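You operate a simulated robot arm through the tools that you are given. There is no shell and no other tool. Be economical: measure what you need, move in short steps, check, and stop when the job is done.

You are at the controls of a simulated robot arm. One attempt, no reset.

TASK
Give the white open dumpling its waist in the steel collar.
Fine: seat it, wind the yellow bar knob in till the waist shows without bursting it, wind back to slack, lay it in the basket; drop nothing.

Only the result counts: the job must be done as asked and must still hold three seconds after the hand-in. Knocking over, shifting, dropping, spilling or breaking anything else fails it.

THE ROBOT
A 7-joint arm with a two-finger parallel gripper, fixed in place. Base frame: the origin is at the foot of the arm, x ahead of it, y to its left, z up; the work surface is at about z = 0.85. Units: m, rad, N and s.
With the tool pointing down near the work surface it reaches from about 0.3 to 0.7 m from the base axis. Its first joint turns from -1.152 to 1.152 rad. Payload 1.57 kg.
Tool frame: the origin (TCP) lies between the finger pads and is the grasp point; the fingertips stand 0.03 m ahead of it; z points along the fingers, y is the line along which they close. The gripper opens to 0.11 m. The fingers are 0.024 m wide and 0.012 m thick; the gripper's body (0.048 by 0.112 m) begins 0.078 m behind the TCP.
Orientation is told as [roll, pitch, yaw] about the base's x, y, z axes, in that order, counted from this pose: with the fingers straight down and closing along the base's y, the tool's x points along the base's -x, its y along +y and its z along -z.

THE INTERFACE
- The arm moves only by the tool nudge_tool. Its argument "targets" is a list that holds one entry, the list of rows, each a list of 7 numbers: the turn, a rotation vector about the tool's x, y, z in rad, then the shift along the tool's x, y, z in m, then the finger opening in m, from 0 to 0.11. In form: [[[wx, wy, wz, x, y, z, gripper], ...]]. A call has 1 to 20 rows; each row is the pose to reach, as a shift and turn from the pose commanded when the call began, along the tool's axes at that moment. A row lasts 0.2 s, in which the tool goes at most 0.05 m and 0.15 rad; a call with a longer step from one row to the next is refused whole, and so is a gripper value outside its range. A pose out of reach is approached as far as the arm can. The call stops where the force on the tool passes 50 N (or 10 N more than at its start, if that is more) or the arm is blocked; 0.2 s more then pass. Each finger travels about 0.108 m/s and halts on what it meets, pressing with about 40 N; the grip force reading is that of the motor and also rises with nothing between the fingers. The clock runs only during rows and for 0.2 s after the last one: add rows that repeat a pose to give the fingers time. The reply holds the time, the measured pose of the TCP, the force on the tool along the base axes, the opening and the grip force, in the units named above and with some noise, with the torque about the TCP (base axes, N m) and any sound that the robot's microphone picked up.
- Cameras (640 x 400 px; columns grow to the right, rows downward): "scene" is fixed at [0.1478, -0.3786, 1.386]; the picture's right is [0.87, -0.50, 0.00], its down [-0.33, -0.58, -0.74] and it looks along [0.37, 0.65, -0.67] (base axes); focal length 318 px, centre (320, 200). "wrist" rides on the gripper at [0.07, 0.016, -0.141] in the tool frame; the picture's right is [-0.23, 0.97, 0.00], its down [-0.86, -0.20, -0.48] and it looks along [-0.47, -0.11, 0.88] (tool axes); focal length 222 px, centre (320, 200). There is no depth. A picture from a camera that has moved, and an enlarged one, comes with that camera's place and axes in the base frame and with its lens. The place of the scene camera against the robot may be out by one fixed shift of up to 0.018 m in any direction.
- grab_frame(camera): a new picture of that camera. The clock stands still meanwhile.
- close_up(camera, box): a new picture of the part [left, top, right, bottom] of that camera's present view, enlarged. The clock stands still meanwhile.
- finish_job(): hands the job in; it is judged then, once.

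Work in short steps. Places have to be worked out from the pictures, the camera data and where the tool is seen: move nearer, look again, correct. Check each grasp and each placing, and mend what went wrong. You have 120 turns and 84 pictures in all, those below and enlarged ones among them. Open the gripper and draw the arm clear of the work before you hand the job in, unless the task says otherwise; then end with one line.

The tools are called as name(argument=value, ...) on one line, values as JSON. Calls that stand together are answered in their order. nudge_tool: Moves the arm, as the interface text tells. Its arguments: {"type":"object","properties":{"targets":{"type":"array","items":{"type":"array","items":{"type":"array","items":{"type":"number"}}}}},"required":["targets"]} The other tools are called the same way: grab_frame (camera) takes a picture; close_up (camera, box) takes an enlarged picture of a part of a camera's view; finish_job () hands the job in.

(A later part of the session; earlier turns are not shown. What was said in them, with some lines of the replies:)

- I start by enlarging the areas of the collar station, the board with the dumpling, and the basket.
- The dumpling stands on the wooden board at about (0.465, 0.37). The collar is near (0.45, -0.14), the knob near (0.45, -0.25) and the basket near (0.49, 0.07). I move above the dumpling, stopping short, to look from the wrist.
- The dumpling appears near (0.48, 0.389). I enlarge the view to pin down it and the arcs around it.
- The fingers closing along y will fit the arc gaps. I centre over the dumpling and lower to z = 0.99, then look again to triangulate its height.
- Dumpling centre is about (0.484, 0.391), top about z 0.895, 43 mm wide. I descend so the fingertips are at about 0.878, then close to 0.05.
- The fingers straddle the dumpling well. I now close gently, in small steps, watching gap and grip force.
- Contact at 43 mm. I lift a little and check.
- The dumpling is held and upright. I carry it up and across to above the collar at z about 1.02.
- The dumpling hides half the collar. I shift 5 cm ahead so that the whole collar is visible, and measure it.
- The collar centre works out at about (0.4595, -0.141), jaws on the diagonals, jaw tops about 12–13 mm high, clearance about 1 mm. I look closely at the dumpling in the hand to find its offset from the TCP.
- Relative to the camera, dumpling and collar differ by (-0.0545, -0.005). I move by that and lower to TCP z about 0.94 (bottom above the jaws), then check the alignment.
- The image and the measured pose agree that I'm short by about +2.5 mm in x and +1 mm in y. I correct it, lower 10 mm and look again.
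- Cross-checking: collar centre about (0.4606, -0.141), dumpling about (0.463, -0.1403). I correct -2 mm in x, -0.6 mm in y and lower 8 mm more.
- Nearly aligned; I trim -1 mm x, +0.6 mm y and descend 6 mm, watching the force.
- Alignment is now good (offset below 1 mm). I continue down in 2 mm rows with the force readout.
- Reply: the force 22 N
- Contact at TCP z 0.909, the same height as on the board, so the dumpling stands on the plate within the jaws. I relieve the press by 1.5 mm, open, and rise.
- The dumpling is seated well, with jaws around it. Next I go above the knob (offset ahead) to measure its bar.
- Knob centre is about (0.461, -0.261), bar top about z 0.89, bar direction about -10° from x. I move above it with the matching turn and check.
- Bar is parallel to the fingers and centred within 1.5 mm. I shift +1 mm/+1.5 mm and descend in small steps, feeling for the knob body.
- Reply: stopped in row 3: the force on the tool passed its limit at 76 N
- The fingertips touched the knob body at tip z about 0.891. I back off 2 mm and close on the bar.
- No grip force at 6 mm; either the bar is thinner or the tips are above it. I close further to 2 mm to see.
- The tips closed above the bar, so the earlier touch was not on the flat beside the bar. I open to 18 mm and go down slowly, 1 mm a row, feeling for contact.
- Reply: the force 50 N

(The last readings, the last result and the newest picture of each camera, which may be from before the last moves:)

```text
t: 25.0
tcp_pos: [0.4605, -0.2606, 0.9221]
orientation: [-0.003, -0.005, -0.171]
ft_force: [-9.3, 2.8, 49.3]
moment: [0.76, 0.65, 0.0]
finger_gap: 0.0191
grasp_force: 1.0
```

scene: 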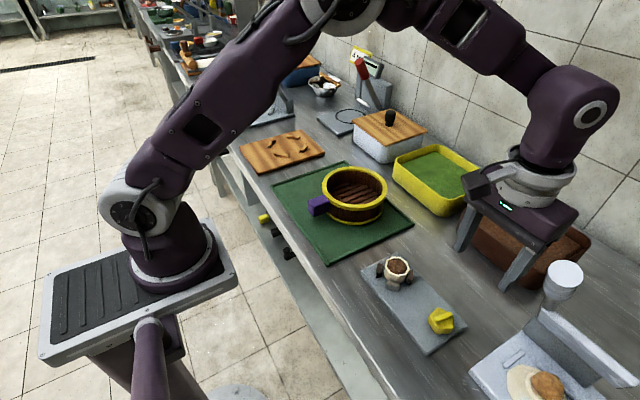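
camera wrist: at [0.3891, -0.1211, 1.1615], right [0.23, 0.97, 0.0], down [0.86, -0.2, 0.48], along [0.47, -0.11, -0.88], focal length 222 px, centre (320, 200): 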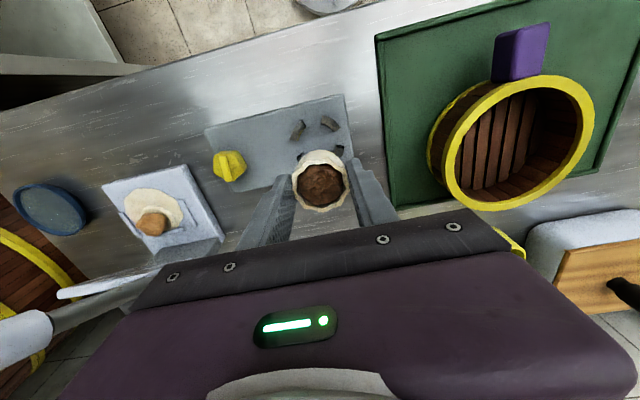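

Contact again near the +y finger's -x corner. I look closely now.

close_up(camera="scene", box=[415, 295, 465, 340])

close_up(camera="wrist", box=[280, 140, 360, 200])

```text
8.89 times, centred on (440, 318) of scene
camera zoom: at [0.1468, -0.3781, 1.3863], right [0.87, -0.5, 0.0], down [-0.33, -0.58, -0.74], along [0.37, 0.65, -0.67], focal length 2828 px, centre (-747, -844)
```

zoom: 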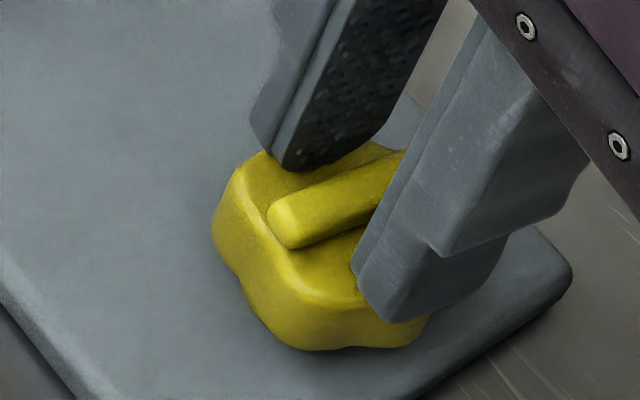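

```text
6.67 times, centred on (320, 170) of wrist
camera zoom: at [0.3941, -0.2339, 1.0617], right [0.39, 0.92, 0.0], down [0.81, -0.34, 0.48], along [0.45, -0.19, -0.88], focal length 1481 px, centre (320, 400)
```

zoom: 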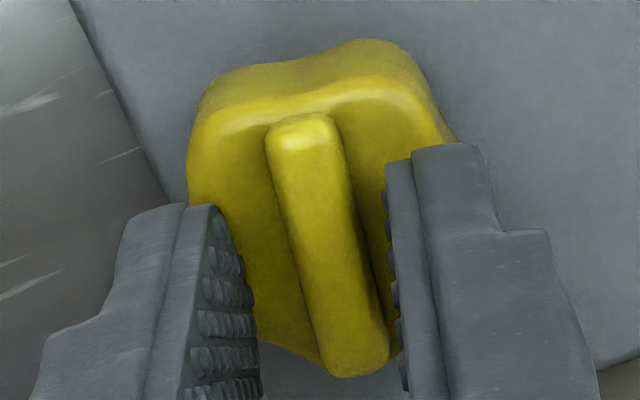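

The contact behaves like a sloped solid around the bar, so the bar's sides may not take a pinch. The body is five-lobed with a lobe along the bar; gripping its sides flat-to-lobe (yaw about +8°) should hold well. I rise, turn and open, then check.

nudge_tool(targets=[[[0, 0, 0, 0, 0, -0.015, 0.03], [0, 0, -0.1, 0, 0.0005, -0.04, 0.05], [0, 0, -0.2, 0, 0.0005, -0.04, 0.07], [0, 0, -0.312, 0, 0.0005, -0.025, 0.07], [0, 0, -0.312, 0, 0.0005, -0.02, 0.07]]])

close_up(camera="wrist", box=[240, 110, 400, 220])

```text
t: 26.2
tcp_pos: [0.4605, -0.2602, 0.941]
orientation: [-0.003, -0.004, 0.142]
ft_force: [-1.1, -0.3, -0.2]
moment: [0.01, -0.01, -0.01]
finger_gap: 0.07
grasp_force: 0.1
```

```text
3.64 times, centred on (320, 165) of wrist
camera zoom: at [0.3894, -0.2545, 1.0811], right [0.09, 1.0, 0.0], down [0.87, -0.08, 0.48], along [0.48, -0.04, -0.88], focal length 808 px, centre (320, 327)
```

zoom: 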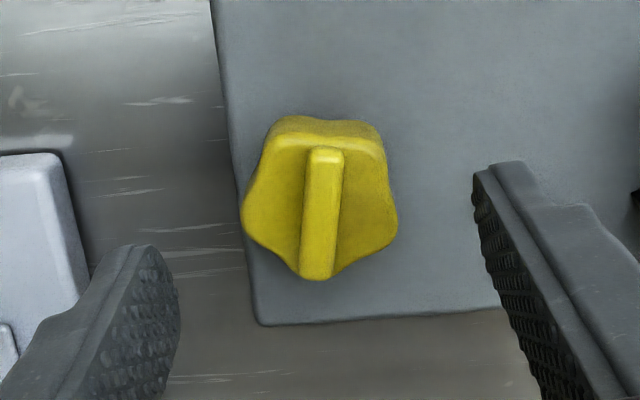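

Well centred. I descend to TCP z 0.900 with fingers wide, then close on the body.

nudge_tool(targets=[[[0, 0, 0, 0, 0, 0.015, 0.07], [0, 0, 0, 0, 0, 0.03, 0.07], [0, 0, 0, 0, 0, 0.036, 0.07], [0, 0, 0, 0, 0, 0.041, 0.07], [0, 0, 0, 0, 0, 0.041, 0.055], [0, 0, 0, 0, 0, 0.041, 0.045], [0, 0, 0, 0, 0, 0.041, 0.04], [0, 0, 0, 0, 0, 0.041, 0.036], [0, 0, 0, 0, 0, 0.041, 0.034], [0, 0, 0, 0, 0, 0.041, 0.034]]])

close_up(camera="scene", box=[360, 240, 480, 350])

```text
t: 28.4
tcp_pos: [0.4603, -0.2605, 0.9009]
orientation: [-0.002, -0.001, 0.142]
ft_force: [-0.6, 4.2, -0.7]
moment: [0.47, -0.03, 0.0]
finger_gap: 0.0377
grasp_force: 44.1
```

```text
3.64 times, centred on (420, 295) of scene
camera zoom: at [0.1478, -0.3785, 1.3861], right [0.87, -0.5, 0.0], down [-0.33, -0.58, -0.74], along [0.37, 0.65, -0.67], focal length 1157 px, centre (-44, -146)
```

zoom: 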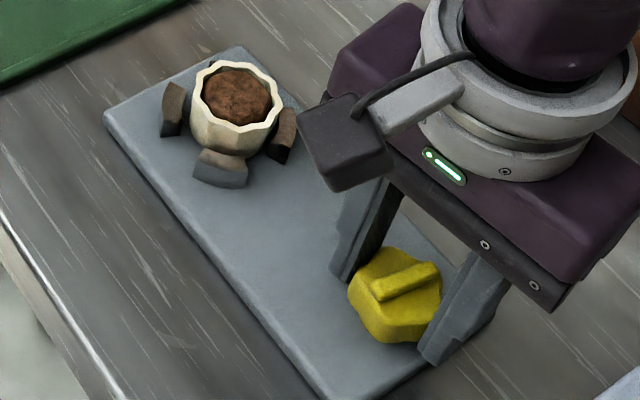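

Gripped at 37.7 mm, as expected for lobe-to-flat. I turn clockwise (seen from above) by 0.3 rad and check torque and jaws.

nudge_tool(targets=[[[0, 0, 0.1, 0, 0, 0, 0.034], [0, 0, 0.2, 0, 0, 0, 0.034], [0, 0, 0.3, 0, 0, 0, 0.034], [0, 0, 0.3, 0, 0, 0, 0.034]]])

close_up(camera="scene", box=[360, 240, 480, 350])

```text
t: 29.4
tcp_pos: [0.4595, -0.2599, 0.8997]
orientation: [-0.004, -0.001, -0.159]
ft_force: [-2.3, 6.2, 11.9]
moment: [0.56, 1.22, -0.04]
finger_gap: 0.0376
grasp_force: 44.2
```

```text
3.64 times, centred on (420, 295) of scene
camera zoom: at [0.1476, -0.3784, 1.3861], right [0.87, -0.5, 0.0], down [-0.33, -0.58, -0.74], along [0.37, 0.65, -0.67], focal length 1157 px, centre (-44, -146)
```

zoom: 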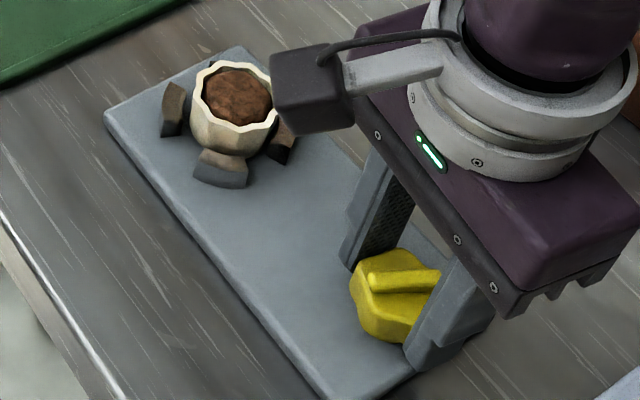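

The knob turned with the hand. I enlarge the jaws to see which way they went.

close_up(camera="scene", box=[360, 240, 440, 300])

```text
6.67 times, centred on (400, 270) of scene
camera zoom: at [0.1476, -0.3784, 1.3861], right [0.87, -0.5, 0.0], down [-0.33, -0.58, -0.74], along [0.37, 0.65, -0.67], focal length 2121 px, centre (-213, -267)
```

zoom: 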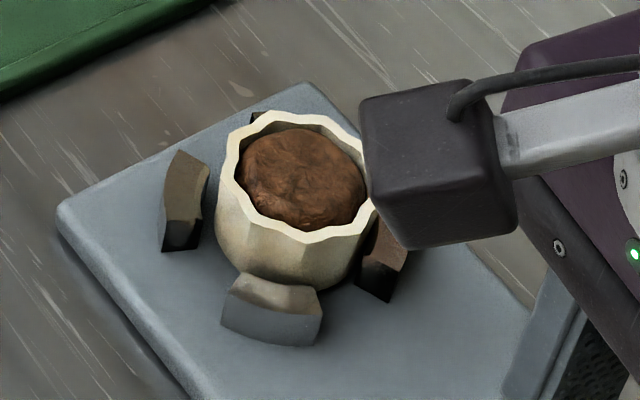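

No visible jaw motion yet. I turn 0.45 rad more in the same direction, watching the torque.

nudge_tool(targets=[[[0, 0, 0.09, 0, 0, 0, 0.034], [0, 0, 0.18, 0, 0, 0, 0.034], [0, 0, 0.27, 0, 0, 0, 0.034], [0, 0, 0.36, 0, 0, 0, 0.034], [0, 0, 0.45, 0, 0, 0, 0.034], [0, 0, 0.45, 0, 0, 0, 0.034]]])

close_up(camera="scene", box=[360, 240, 460, 340])

```text
t: 30.8
tcp_pos: [0.461, -0.2595, 0.8994]
orientation: [0.0, -0.004, -0.611]
ft_force: [-9.8, 1.9, 10.7]
moment: [-0.47, -0.31, 0.0]
finger_gap: 0.0376
grasp_force: 43.8
```

```text
4.00 times, centred on (410, 290) of scene
camera zoom: at [0.1474, -0.3785, 1.3861], right [0.87, -0.5, 0.0], down [-0.33, -0.58, -0.74], along [0.37, 0.65, -0.67], focal length 1272 px, centre (-40, -160)
```

zoom: 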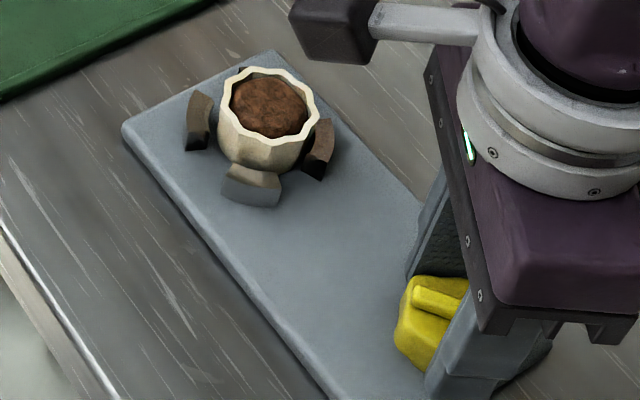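

close_up(camera="scene", box=[360, 240, 440, 300])

```text
6.67 times, centred on (400, 270) of scene
camera zoom: at [0.1474, -0.3785, 1.3861], right [0.87, -0.5, 0.0], down [-0.33, -0.58, -0.74], along [0.37, 0.65, -0.67], focal length 2121 px, centre (-213, -267)
```

zoom: 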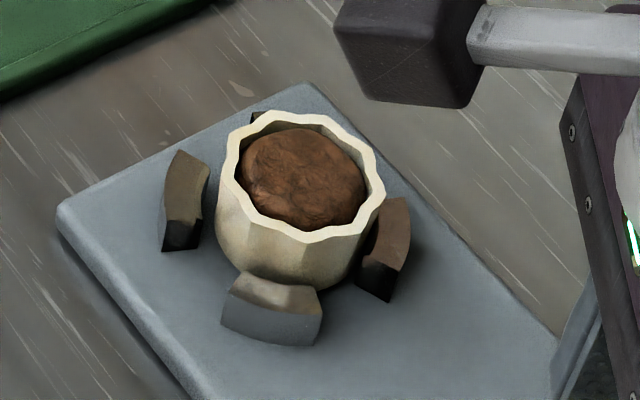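

The jaws have not moved after 0.75 rad and torque is nil, so this is either slack or the wrong direction. I turn 0.6 rad more.

nudge_tool(targets=[[[0, 0, 0.1, 0, 0, 0, 0.034], [0, 0, 0.2, 0, 0, 0, 0.034], [0, 0, 0.3, 0, 0, 0, 0.034], [0, 0, 0.4, 0, 0, 0, 0.034], [0, 0, 0.5, 0, 0, 0, 0.034], [0, 0, 0.6, 0, 0, 0, 0.034], [0, 0, 0.6, 0, 0, 0, 0.034]]])

close_up(camera="scene", box=[360, 240, 440, 300])

close_up(camera="scene", box=[400, 270, 480, 350])

```text
t: 32.4
tcp_pos: [0.4608, -0.261, 0.8993]
orientation: [0.002, -0.002, -1.21]
ft_force: [-16.4, -0.8, 3.0]
moment: [-0.66, 0.39, 0.03]
finger_gap: 0.0377
grasp_force: 43.7
```

```text
6.67 times, centred on (400, 270) of scene
camera zoom: at [0.1474, -0.3786, 1.3861], right [0.87, -0.5, 0.0], down [-0.33, -0.58, -0.74], along [0.37, 0.65, -0.67], focal length 2121 px, centre (-213, -267)
```

zoom: 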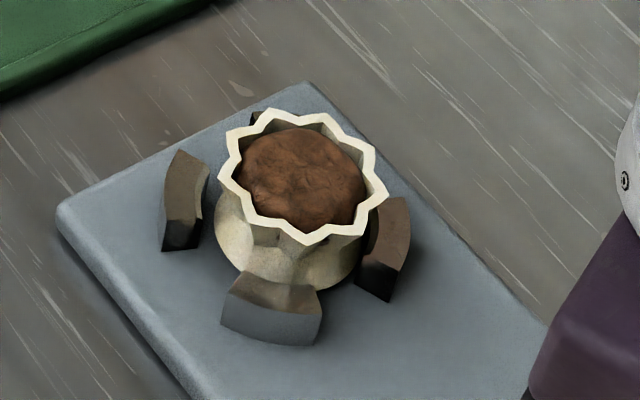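

```text
5.00 times, centred on (440, 310) of scene
camera zoom: at [0.1474, -0.3786, 1.3861], right [0.87, -0.5, 0.0], down [-0.33, -0.58, -0.74], along [0.37, 0.65, -0.67], focal length 1590 px, centre (-280, -350)
```

zoom: 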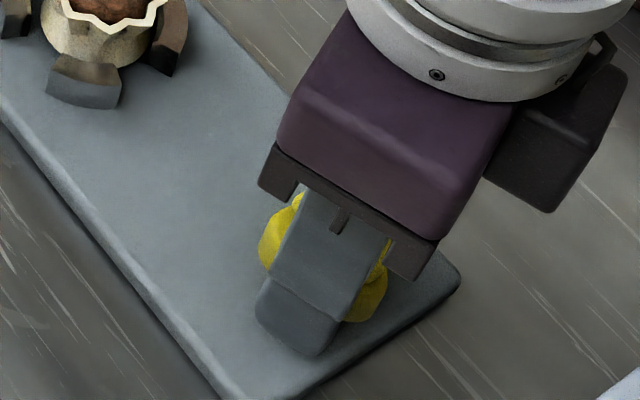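

The dumpling now shows a pinched waist. I look closer to judge how deep it is.

close_up(camera="scene", box=[375, 248, 415, 298])

```text
8.00 times, centred on (395, 273) of scene
camera zoom: at [0.1474, -0.3786, 1.3861], right [0.87, -0.5, 0.0], down [-0.33, -0.58, -0.74], along [0.37, 0.65, -0.67], focal length 2545 px, centre (-280, -384)
```

zoom: 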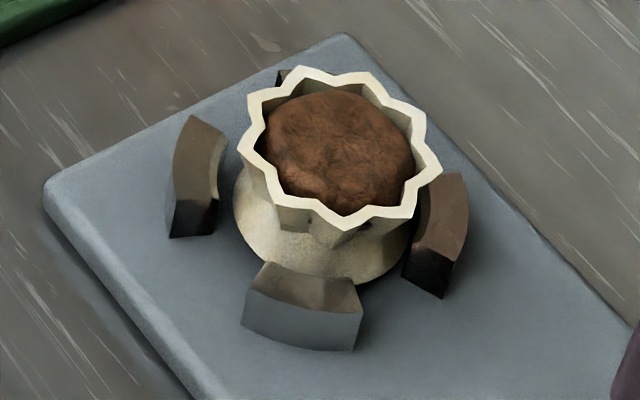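

The waist is plainly there, so I stop winding in and wind back the full 1.35 rad to slack.

nudge_tool(targets=[[[0, 0, -0.1, 0, 0, 0, 0.034], [0, 0, -0.2, 0, 0, 0, 0.034], [0, 0, -0.3, 0, 0, 0, 0.034], [0, 0, -0.4, 0, 0, 0, 0.034], [0, 0, -0.5, 0, 0, 0, 0.034], [0, 0, -0.6, 0, 0, 0, 0.034], [0, 0, -0.7, 0, 0, 0, 0.034], [0, 0, -0.8, 0, 0, 0, 0.034], [0, 0, -0.9, 0, 0, 0, 0.034], [0, 0, -1.0, 0, 0, 0, 0.034], [0, 0, -1.1, 0, 0, 0, 0.034], [0, 0, -1.2, 0, 0, 0, 0.034], [0, 0, -1.3, 0, 0, 0, 0.034], [0, 0, -1.36, 0, 0, 0, 0.034], [0, 0, -1.36, 0, 0, 0, 0.034]]])

close_up(camera="scene", box=[360, 250, 480, 350])

```text
t: 35.6
tcp_pos: [0.4608, -0.2599, 0.899]
orientation: [-0.002, -0.004, 0.153]
ft_force: [-15.9, 4.3, 11.8]
moment: [0.54, -0.2, 0.01]
finger_gap: 0.0377
grasp_force: 43.9
```

```text
4.00 times, centred on (420, 300) of scene
camera zoom: at [0.1472, -0.3784, 1.3862], right [0.87, -0.5, 0.0], down [-0.33, -0.58, -0.74], along [0.37, 0.65, -0.67], focal length 1272 px, centre (-80, -200)
```

zoom: 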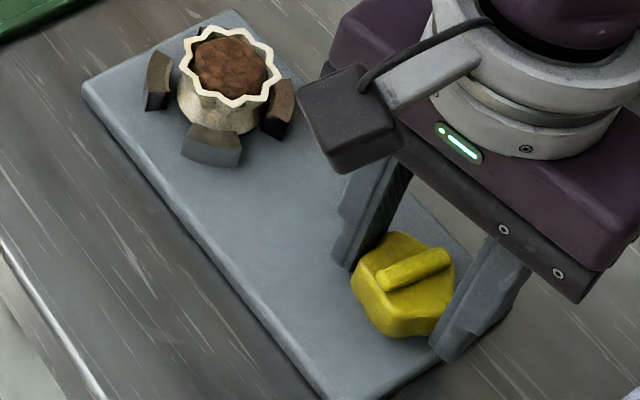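

The knob is back at its starting angle. I release it, rise, undo the yaw, and move to look at the dumpling from above.

nudge_tool(targets=[[[0, 0, 0, 0, 0, 0, 0.045], [0, 0, 0, 0, 0, 0, 0.06], [0, 0, 0, 0, 0, 0, 0.07], [0, 0, 0, 0, 0, -0.02, 0.07], [0, 0, 0, 0, 0, -0.05, 0.07], [0, 0, 0, 0, 0, -0.09, 0.07], [0, 0, 0, 0, 0, -0.12, 0.07]]])

nudge_tool(targets=[[[0, 0, 0.075, -0.02, 0.03, 0, 0.09], [0, 0, 0.15, -0.03, 0.065, 0, 0.09], [0, 0, 0.15, -0.0317, 0.1075, 0, 0.09], [0, 0, 0.15, -0.0317, 0.1256, 0, 0.09], [0, 0, 0.15, -0.0317, 0.1256, 0, 0.09]]])

close_up(camera="wrist", box=[240, 40, 400, 160])

close_up(camera="scene", box=[360, 240, 440, 300])

```text
t: 37.2
tcp_pos: [0.4602, -0.2599, 1.0173]
orientation: [-0.001, -0.003, 0.149]
ft_force: [-0.2, -0.8, -0.3]
moment: [0.04, 0.01, 0.0]
finger_gap: 0.0701
grasp_force: 0.1
```

```text
t: 38.4
tcp_pos: [0.4729, -0.1313, 1.0186]
orientation: [-0.002, -0.004, 0.0]
ft_force: [-0.5, -0.8, -1.1]
moment: [0.0, -0.01, -0.01]
finger_gap: 0.0899
grasp_force: 0.1
```

```text
3.33 times, centred on (320, 100) of wrist
camera zoom: at [0.4034, -0.1149, 1.1582], right [0.23, 0.97, 0.0], down [0.85, -0.2, 0.48], along [0.47, -0.11, -0.88], focal length 740 px, centre (320, 533)
```

zoom: 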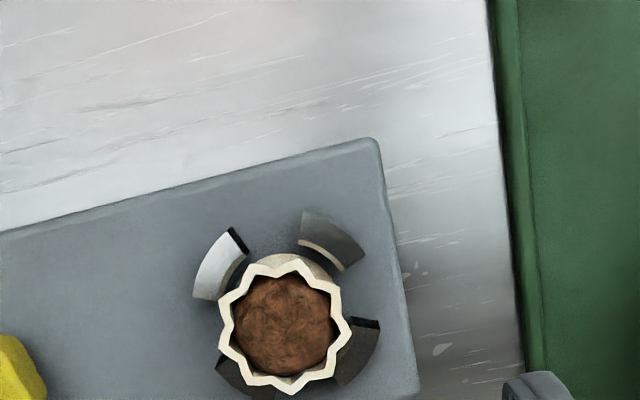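

```text
6.67 times, centred on (400, 270) of scene
camera zoom: at [0.1478, -0.3786, 1.386], right [0.87, -0.5, 0.0], down [-0.33, -0.58, -0.74], along [0.37, 0.65, -0.67], focal length 2121 px, centre (-213, -267)
```

zoom: 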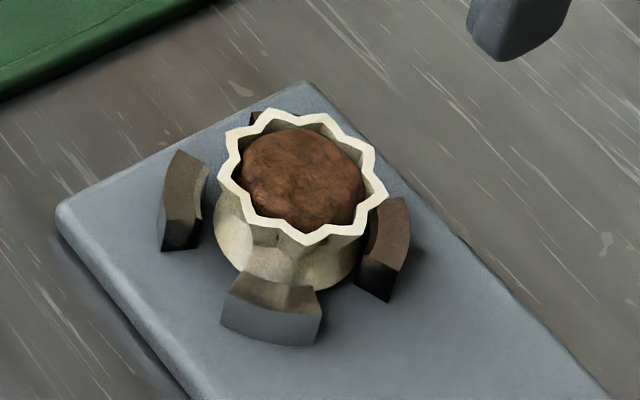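

Waist persists and the dumpling still sits at about (0.460, -0.141). I line up at the same pose as at release, descend and close gently.

nudge_tool(targets=[[[0, 0, 0, 0.0128, -0.0096, 0.0, 0.09], [0, 0, 0, 0.0128, -0.0096, 0.045, 0.09], [0, 0, 0, 0.0128, -0.0096, 0.08, 0.09], [0, 0, 0, 0.0128, -0.0096, 0.1, 0.08], [0, 0, 0, 0.0128, -0.0096, 0.108, 0.07], [0, 0, 0, 0.0128, -0.0096, 0.108, 0.055], [0, 0, 0, 0.0128, -0.0096, 0.108, 0.055]]])

close_up(camera="wrist", box=[240, 110, 400, 220])

```text
t: 40.0
tcp_pos: [0.46, -0.1408, 0.9116]
orientation: [-0.002, -0.006, 0.001]
ft_force: [0.0, 0.3, 0.2]
moment: [0.01, 0.0, 0.02]
finger_gap: 0.055
grasp_force: 0.1
```

```text
3.64 times, centred on (320, 165) of wrist
camera zoom: at [0.3907, -0.1254, 1.0522], right [0.23, 0.97, 0.0], down [0.85, -0.2, 0.48], along [0.47, -0.11, -0.88], focal length 808 px, centre (320, 327)
```

zoom: 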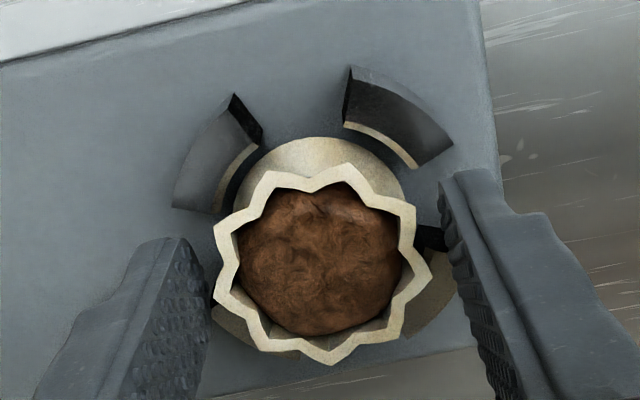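

Centred. I lower 2 mm more and close gently.

nudge_tool(targets=[[[0, 0, 0, 0, 0, 0.002, 0.052], [0, 0, 0, 0, 0, 0.002, 0.048], [0, 0, 0, 0, 0, 0.002, 0.045], [0, 0, 0, 0, 0, 0.002, 0.043], [0, 0, 0, 0, 0, 0.002, 0.042], [0, 0, 0, 0, 0, 0.002, 0.042]]])

```text
t: 41.4
tcp_pos: [0.4608, -0.1412, 0.9101]
orientation: [-0.002, -0.002, -0.001]
ft_force: [-0.1, -0.8, -0.4]
moment: [-0.04, 0.02, 0.0]
finger_gap: 0.0428
grasp_force: 39.6
```

Contact at 42.8 mm, the same as before. I lift slowly and check the hold.

nudge_tool(targets=[[[0, 0, 0, 0, 0, -0.005, 0.042], [0, 0, 0, 0, 0, -0.015, 0.042], [0, 0, 0, 0, 0, -0.04, 0.042], [0, 0, 0, 0, 0, -0.08, 0.042], [0, 0, 0, 0, 0, -0.12, 0.042], [0, 0, 0, 0, 0, -0.12, 0.042]]])

close_up(camera="scene", box=[340, 160, 460, 300])

grab_frame(camera="wrist")

```text
t: 42.8
tcp_pos: [0.46, -0.1405, 1.0297]
orientation: [-0.003, -0.003, 0.0]
ft_force: [0.1, -1.0, -0.8]
moment: [0.0, 0.0, -0.03]
finger_gap: 0.043
grasp_force: 39.9
```

```text
2.86 times, centred on (400, 230) of scene
camera zoom: at [0.1478, -0.3786, 1.386], right [0.87, -0.5, 0.0], down [-0.33, -0.58, -0.74], along [0.37, 0.65, -0.67], focal length 909 px, centre (91, 114)
```

zoom: 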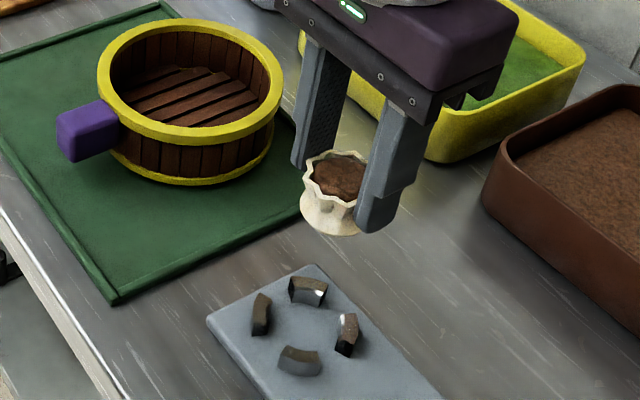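

```text
22 pictures are left
camera wrist: at [0.3903, -0.1248, 1.1705], right [0.23, 0.97, 0.0], down [0.85, -0.2, 0.48], along [0.47, -0.11, -0.88], focal length 222 px, centre (320, 200)
```

wrist: 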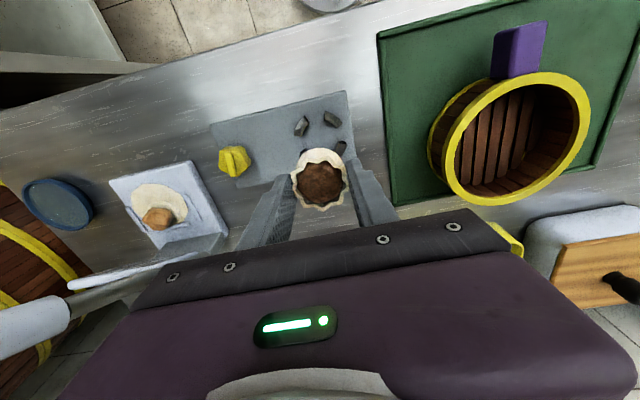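

The waisted dumpling is held and the collar is clear. I carry it over the basket, about (0.50, 0.075), and look.

nudge_tool(targets=[[[0, 0, 0, -0.005, 0.03, -0.03, 0.042], [0, 0, 0, -0.015, 0.07, -0.03, 0.042], [0, 0, 0, -0.025, 0.115, -0.03, 0.042], [0, 0, 0, -0.035, 0.16, -0.03, 0.042], [0, 0, 0, -0.04, 0.2, -0.03, 0.042], [0, 0, 0, -0.042, 0.215, -0.03, 0.042], [0, 0, 0, -0.042, 0.215, -0.03, 0.042]]])

grab_frame(camera="wrist")

close_up(camera="scene", box=[290, 110, 420, 230])

```text
t: 44.4
tcp_pos: [0.504, 0.0731, 1.0573]
orientation: [-0.001, -0.004, 0.002]
ft_force: [0.2, 0.0, -0.7]
moment: [-0.01, -0.03, 0.0]
finger_gap: 0.0434
grasp_force: 30.0
```

```text
21 pictures are left
camera wrist: at [0.4337, 0.0898, 1.1973], right [0.23, 0.97, 0.0], down [0.85, -0.2, 0.48], along [0.47, -0.11, -0.88], focal length 222 px, centre (320, 200)
```

wrist: 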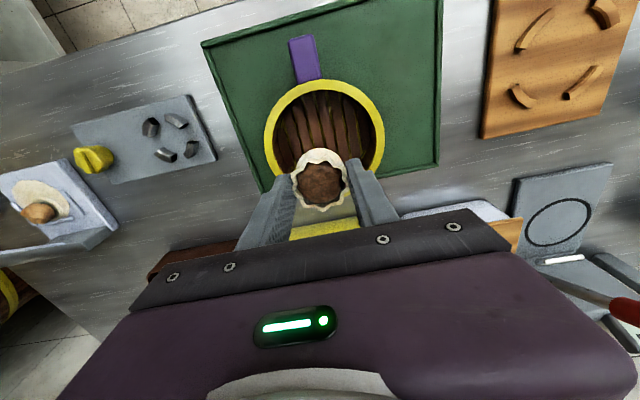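

```text
3.33 times, centred on (355, 170) of scene
camera zoom: at [0.1478, -0.3786, 1.386], right [0.87, -0.5, 0.0], down [-0.33, -0.58, -0.74], along [0.37, 0.65, -0.67], focal length 1060 px, centre (203, 300)
```

zoom: 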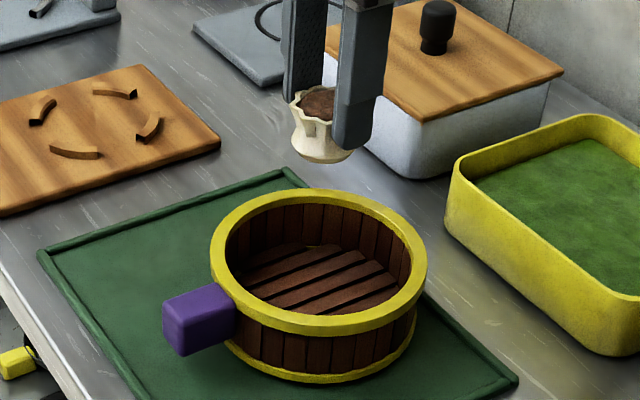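

Basket centre is about (0.495, 0.081). I shift there and descend to TCP z about 0.945, inside the rim, before feeling for the floor.

nudge_tool(targets=[[[0, 0, 0, 0.009, 0.007, 0.0, 0.042], [0, 0, 0, 0.009, 0.007, 0.04, 0.042], [0, 0, 0, 0.009, 0.007, 0.08, 0.042], [0, 0, 0, 0.009, 0.007, 0.112, 0.042], [0, 0, 0, 0.009, 0.007, 0.112, 0.042]]])

grab_frame(camera="wrist")

close_up(camera="scene", box=[290, 130, 420, 230])

```text
t: 45.6
tcp_pos: [0.4943, 0.0816, 0.9466]
orientation: [-0.001, -0.005, 0.001]
ft_force: [-0.8, 0.4, -1.1]
moment: [0.01, 0.02, 0.01]
finger_gap: 0.0433
grasp_force: 36.1
```

```text
19 pictures are left
camera wrist: at [0.4255, 0.097, 1.0865], right [0.23, 0.97, 0.0], down [0.85, -0.2, 0.48], along [0.47, -0.11, -0.88], focal length 222 px, centre (320, 200)
```

wrist: 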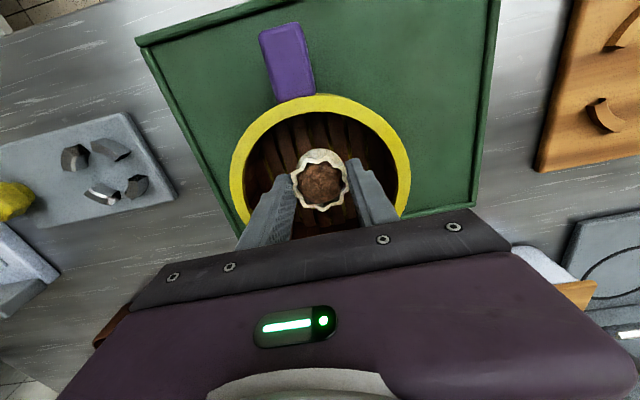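

```text
4.00 times, centred on (355, 180) of scene
camera zoom: at [0.1478, -0.3786, 1.386], right [0.87, -0.5, 0.0], down [-0.33, -0.58, -0.74], along [0.37, 0.65, -0.67], focal length 1272 px, centre (180, 280)
```

zoom: 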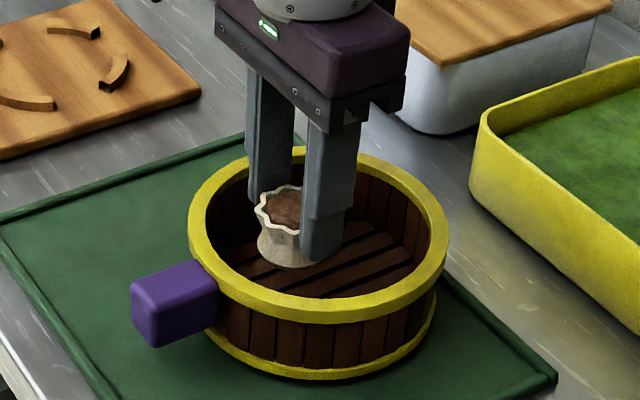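

Well inside the rim. I descend 2 mm a row, feeling for the floor.

nudge_tool(targets=[[[0, 0, 0, 0, 0, 0.004, 0.042], [0, 0, 0, 0, 0, 0.008, 0.042], [0, 0, 0, 0, 0, 0.012, 0.042], [0, 0, 0, 0, 0, 0.016, 0.042], [0, 0, 0, 0, 0, 0.016, 0.042]]])

```text
t: 46.8
tcp_pos: [0.4944, 0.0803, 0.9316]
orientation: [-0.001, -0.002, 0.003]
ft_force: [0.1, -0.9, -1.2]
moment: [0.02, 0.0, 0.0]
finger_gap: 0.0433
grasp_force: 39.8
```

nudge_tool(targets=[[[0, 0, 0, 0, 0, 0.002, 0.042], [0, 0, 0, 0, 0, 0.004, 0.042], [0, 0, 0, 0, 0, 0.006, 0.042], [0, 0, 0, 0, 0, 0.006, 0.042]]])

close_up(camera="scene", box=[310, 150, 400, 220])

```text
t: 47.8
tcp_pos: [0.4949, 0.0806, 0.9254]
orientation: [-0.002, -0.002, 0.0]
ft_force: [0.3, 0.2, -0.6]
moment: [-0.02, 0.01, 0.0]
finger_gap: 0.0433
grasp_force: 36.2
```

```text
5.71 times, centred on (355, 185) of scene
camera zoom: at [0.1478, -0.3786, 1.386], right [0.87, -0.5, 0.0], down [-0.33, -0.58, -0.74], along [0.37, 0.65, -0.67], focal length 1818 px, centre (120, 286)
```

zoom: 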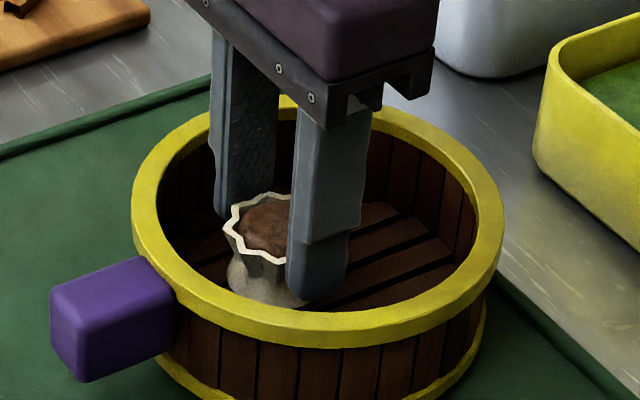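

The claw is close to the floor with no contact yet; I continue in 1.5 mm rows.

nudge_tool(targets=[[[0, 0, 0, 0, 0, 0.0015, 0.042], [0, 0, 0, 0, 0, 0.003, 0.042], [0, 0, 0, 0, 0, 0.0045, 0.042], [0, 0, 0, 0, 0, 0.0045, 0.042]]])

```text
t: 48.8
tcp_pos: [0.4945, 0.0803, 0.9201]
orientation: [-0.002, -0.003, 0.0]
ft_force: [0.6, 0.0, 1.0]
moment: [0.03, -0.01, 0.0]
finger_gap: 0.0434
grasp_force: 24.0
```

nudge_tool(targets=[[[0, 0, 0, 0, 0, 0.001, 0.042], [0, 0, 0, 0, 0, 0.002, 0.042], [0, 0, 0, 0, 0, 0.002, 0.042]]])

```text
t: 49.6
tcp_pos: [0.4936, 0.081, 0.9177]
orientation: [-0.003, 0.001, 0.002]
ft_force: [0.9, -0.6, -0.1]
moment: [0.04, -0.06, 0.0]
finger_gap: 0.0445
grasp_force: 1.5
```

The gap widened and grip force fell; I look before doing anything.

close_up(camera="scene", box=[310, 150, 400, 220])

close_up(camera="wrist", box=[240, 110, 400, 220])

```text
5.71 times, centred on (355, 185) of scene
camera zoom: at [0.1478, -0.3786, 1.386], right [0.87, -0.5, 0.0], down [-0.33, -0.58, -0.74], along [0.37, 0.65, -0.67], focal length 1818 px, centre (120, 286)
```

zoom: 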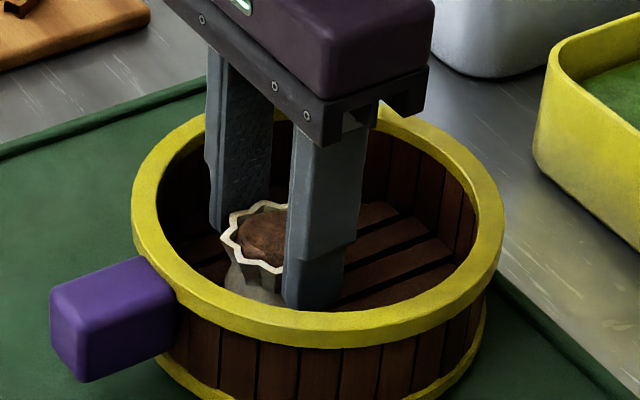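

```text
3.64 times, centred on (320, 165) of wrist
camera zoom: at [0.423, 0.0963, 1.0577], right [0.23, 0.97, 0.0], down [0.85, -0.2, 0.48], along [0.47, -0.11, -0.88], focal length 808 px, centre (320, 327)
```

zoom: 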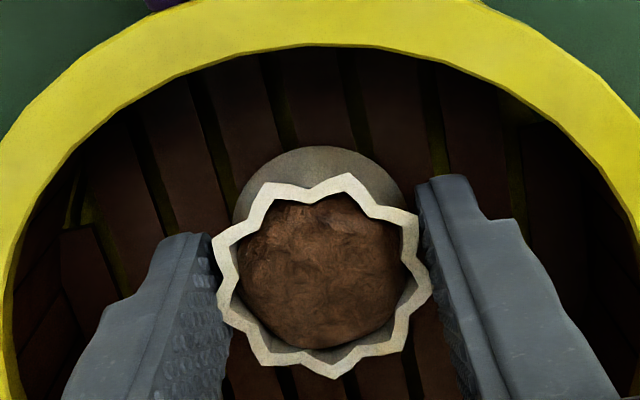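

The grip is already weak and the dumpling has slid slightly up in the fingers, meaning it stands on the basket floor. I lower 1 mm more and open slowly.

nudge_tool(targets=[[[0, 0, 0, 0, 0, 0.001, 0.044], [0, 0, 0, 0, 0, 0.001, 0.046], [0, 0, 0, 0, 0, 0.001, 0.049], [0, 0, 0, 0, 0, 0.001, 0.055], [0, 0, 0, 0, 0, 0.001, 0.065], [0, 0, 0, 0, 0, 0.001, 0.065]]])

close_up(camera="scene", box=[310, 150, 400, 220])

close_up(camera="wrist", box=[240, 110, 400, 220])

```text
t: 51.0
tcp_pos: [0.4937, 0.0805, 0.9171]
orientation: [-0.003, -0.003, 0.001]
ft_force: [-1.0, 0.5, 0.0]
moment: [-0.02, 0.01, -0.01]
finger_gap: 0.0652
grasp_force: 0.1
```

```text
5.71 times, centred on (355, 185) of scene
camera zoom: at [0.1478, -0.3786, 1.386], right [0.87, -0.5, 0.0], down [-0.33, -0.58, -0.74], along [0.37, 0.65, -0.67], focal length 1818 px, centre (120, 286)
```

zoom: 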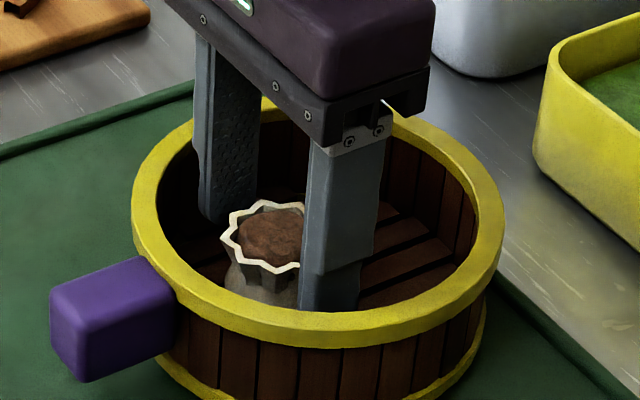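

```text
3.64 times, centred on (320, 165) of wrist
camera zoom: at [0.4236, 0.0965, 1.0572], right [0.23, 0.97, 0.0], down [0.85, -0.2, 0.48], along [0.47, -0.11, -0.88], focal length 808 px, centre (320, 327)
```

zoom: 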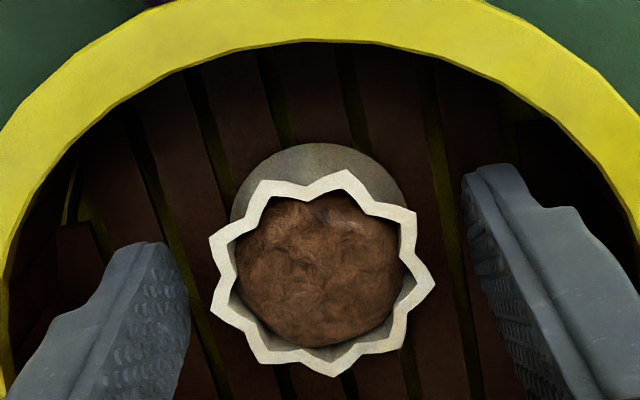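

The dumpling stands upright and free on the basket floor. I rise straight up and draw clear.

nudge_tool(targets=[[[0, 0, 0, 0, 0, -0.03, 0.065], [0, 0, 0, 0, 0, -0.07, 0.065], [0, 0, 0, 0, 0, -0.115, 0.065], [0, 0, 0, 0, 0, -0.16, 0.065], [0, 0, 0, 0.02, -0.02, -0.2, 0.065], [0, 0, 0, 0.05, -0.05, -0.22, 0.065], [0, 0, 0, 0.08, -0.08, -0.23, 0.065], [0, 0, 0, 0.08, -0.08, -0.23, 0.065]]])

grab_frame(camera="scene")

close_up(camera="scene", box=[310, 150, 400, 230])

close_up(camera="scene", box=[350, 240, 480, 350])

```text
t: 52.8
tcp_pos: [0.4124, 0.0002, 1.147]
orientation: [-0.001, -0.004, 0.002]
ft_force: [-0.7, 0.3, -0.4]
moment: [-0.01, 0.0, -0.02]
finger_gap: 0.065
grasp_force: 0.1
```

```text
12 pictures are left
```

scene: 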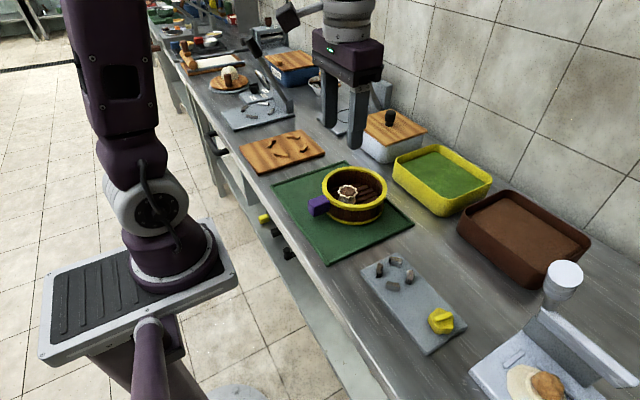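

```text
5.00 times, centred on (355, 190) of scene
camera zoom: at [0.1478, -0.3786, 1.386], right [0.87, -0.5, 0.0], down [-0.33, -0.58, -0.74], along [0.37, 0.65, -0.67], focal length 1590 px, centre (145, 250)
```

zoom: 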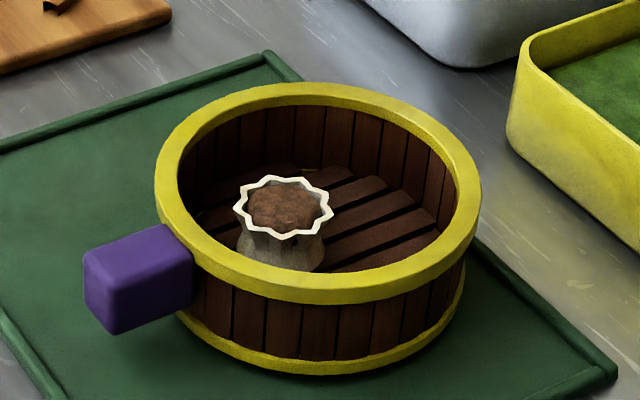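

```text
3.64 times, centred on (415, 295) of scene
camera zoom: at [0.1478, -0.3786, 1.386], right [0.87, -0.5, 0.0], down [-0.33, -0.58, -0.74], along [0.37, 0.65, -0.67], focal length 1157 px, centre (-26, -146)
```

zoom: 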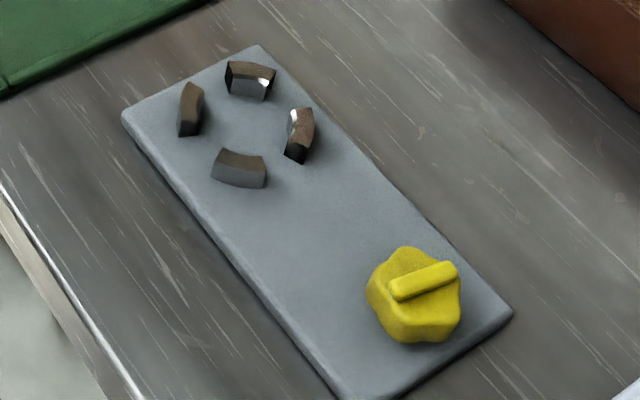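

The waisted dumpling stands in the basket, the knob is back at slack, nothing else has moved and the arm is clear, so I hand in.

finish_job()

```text
The job is handed in.
```

I gave the dumpling its waist in the steel collar without bursting it, wound the knob back to slack, and left the dumpling standing upright in the basket. Nothing was dropped, and nothing else looked moved in the last pictures.
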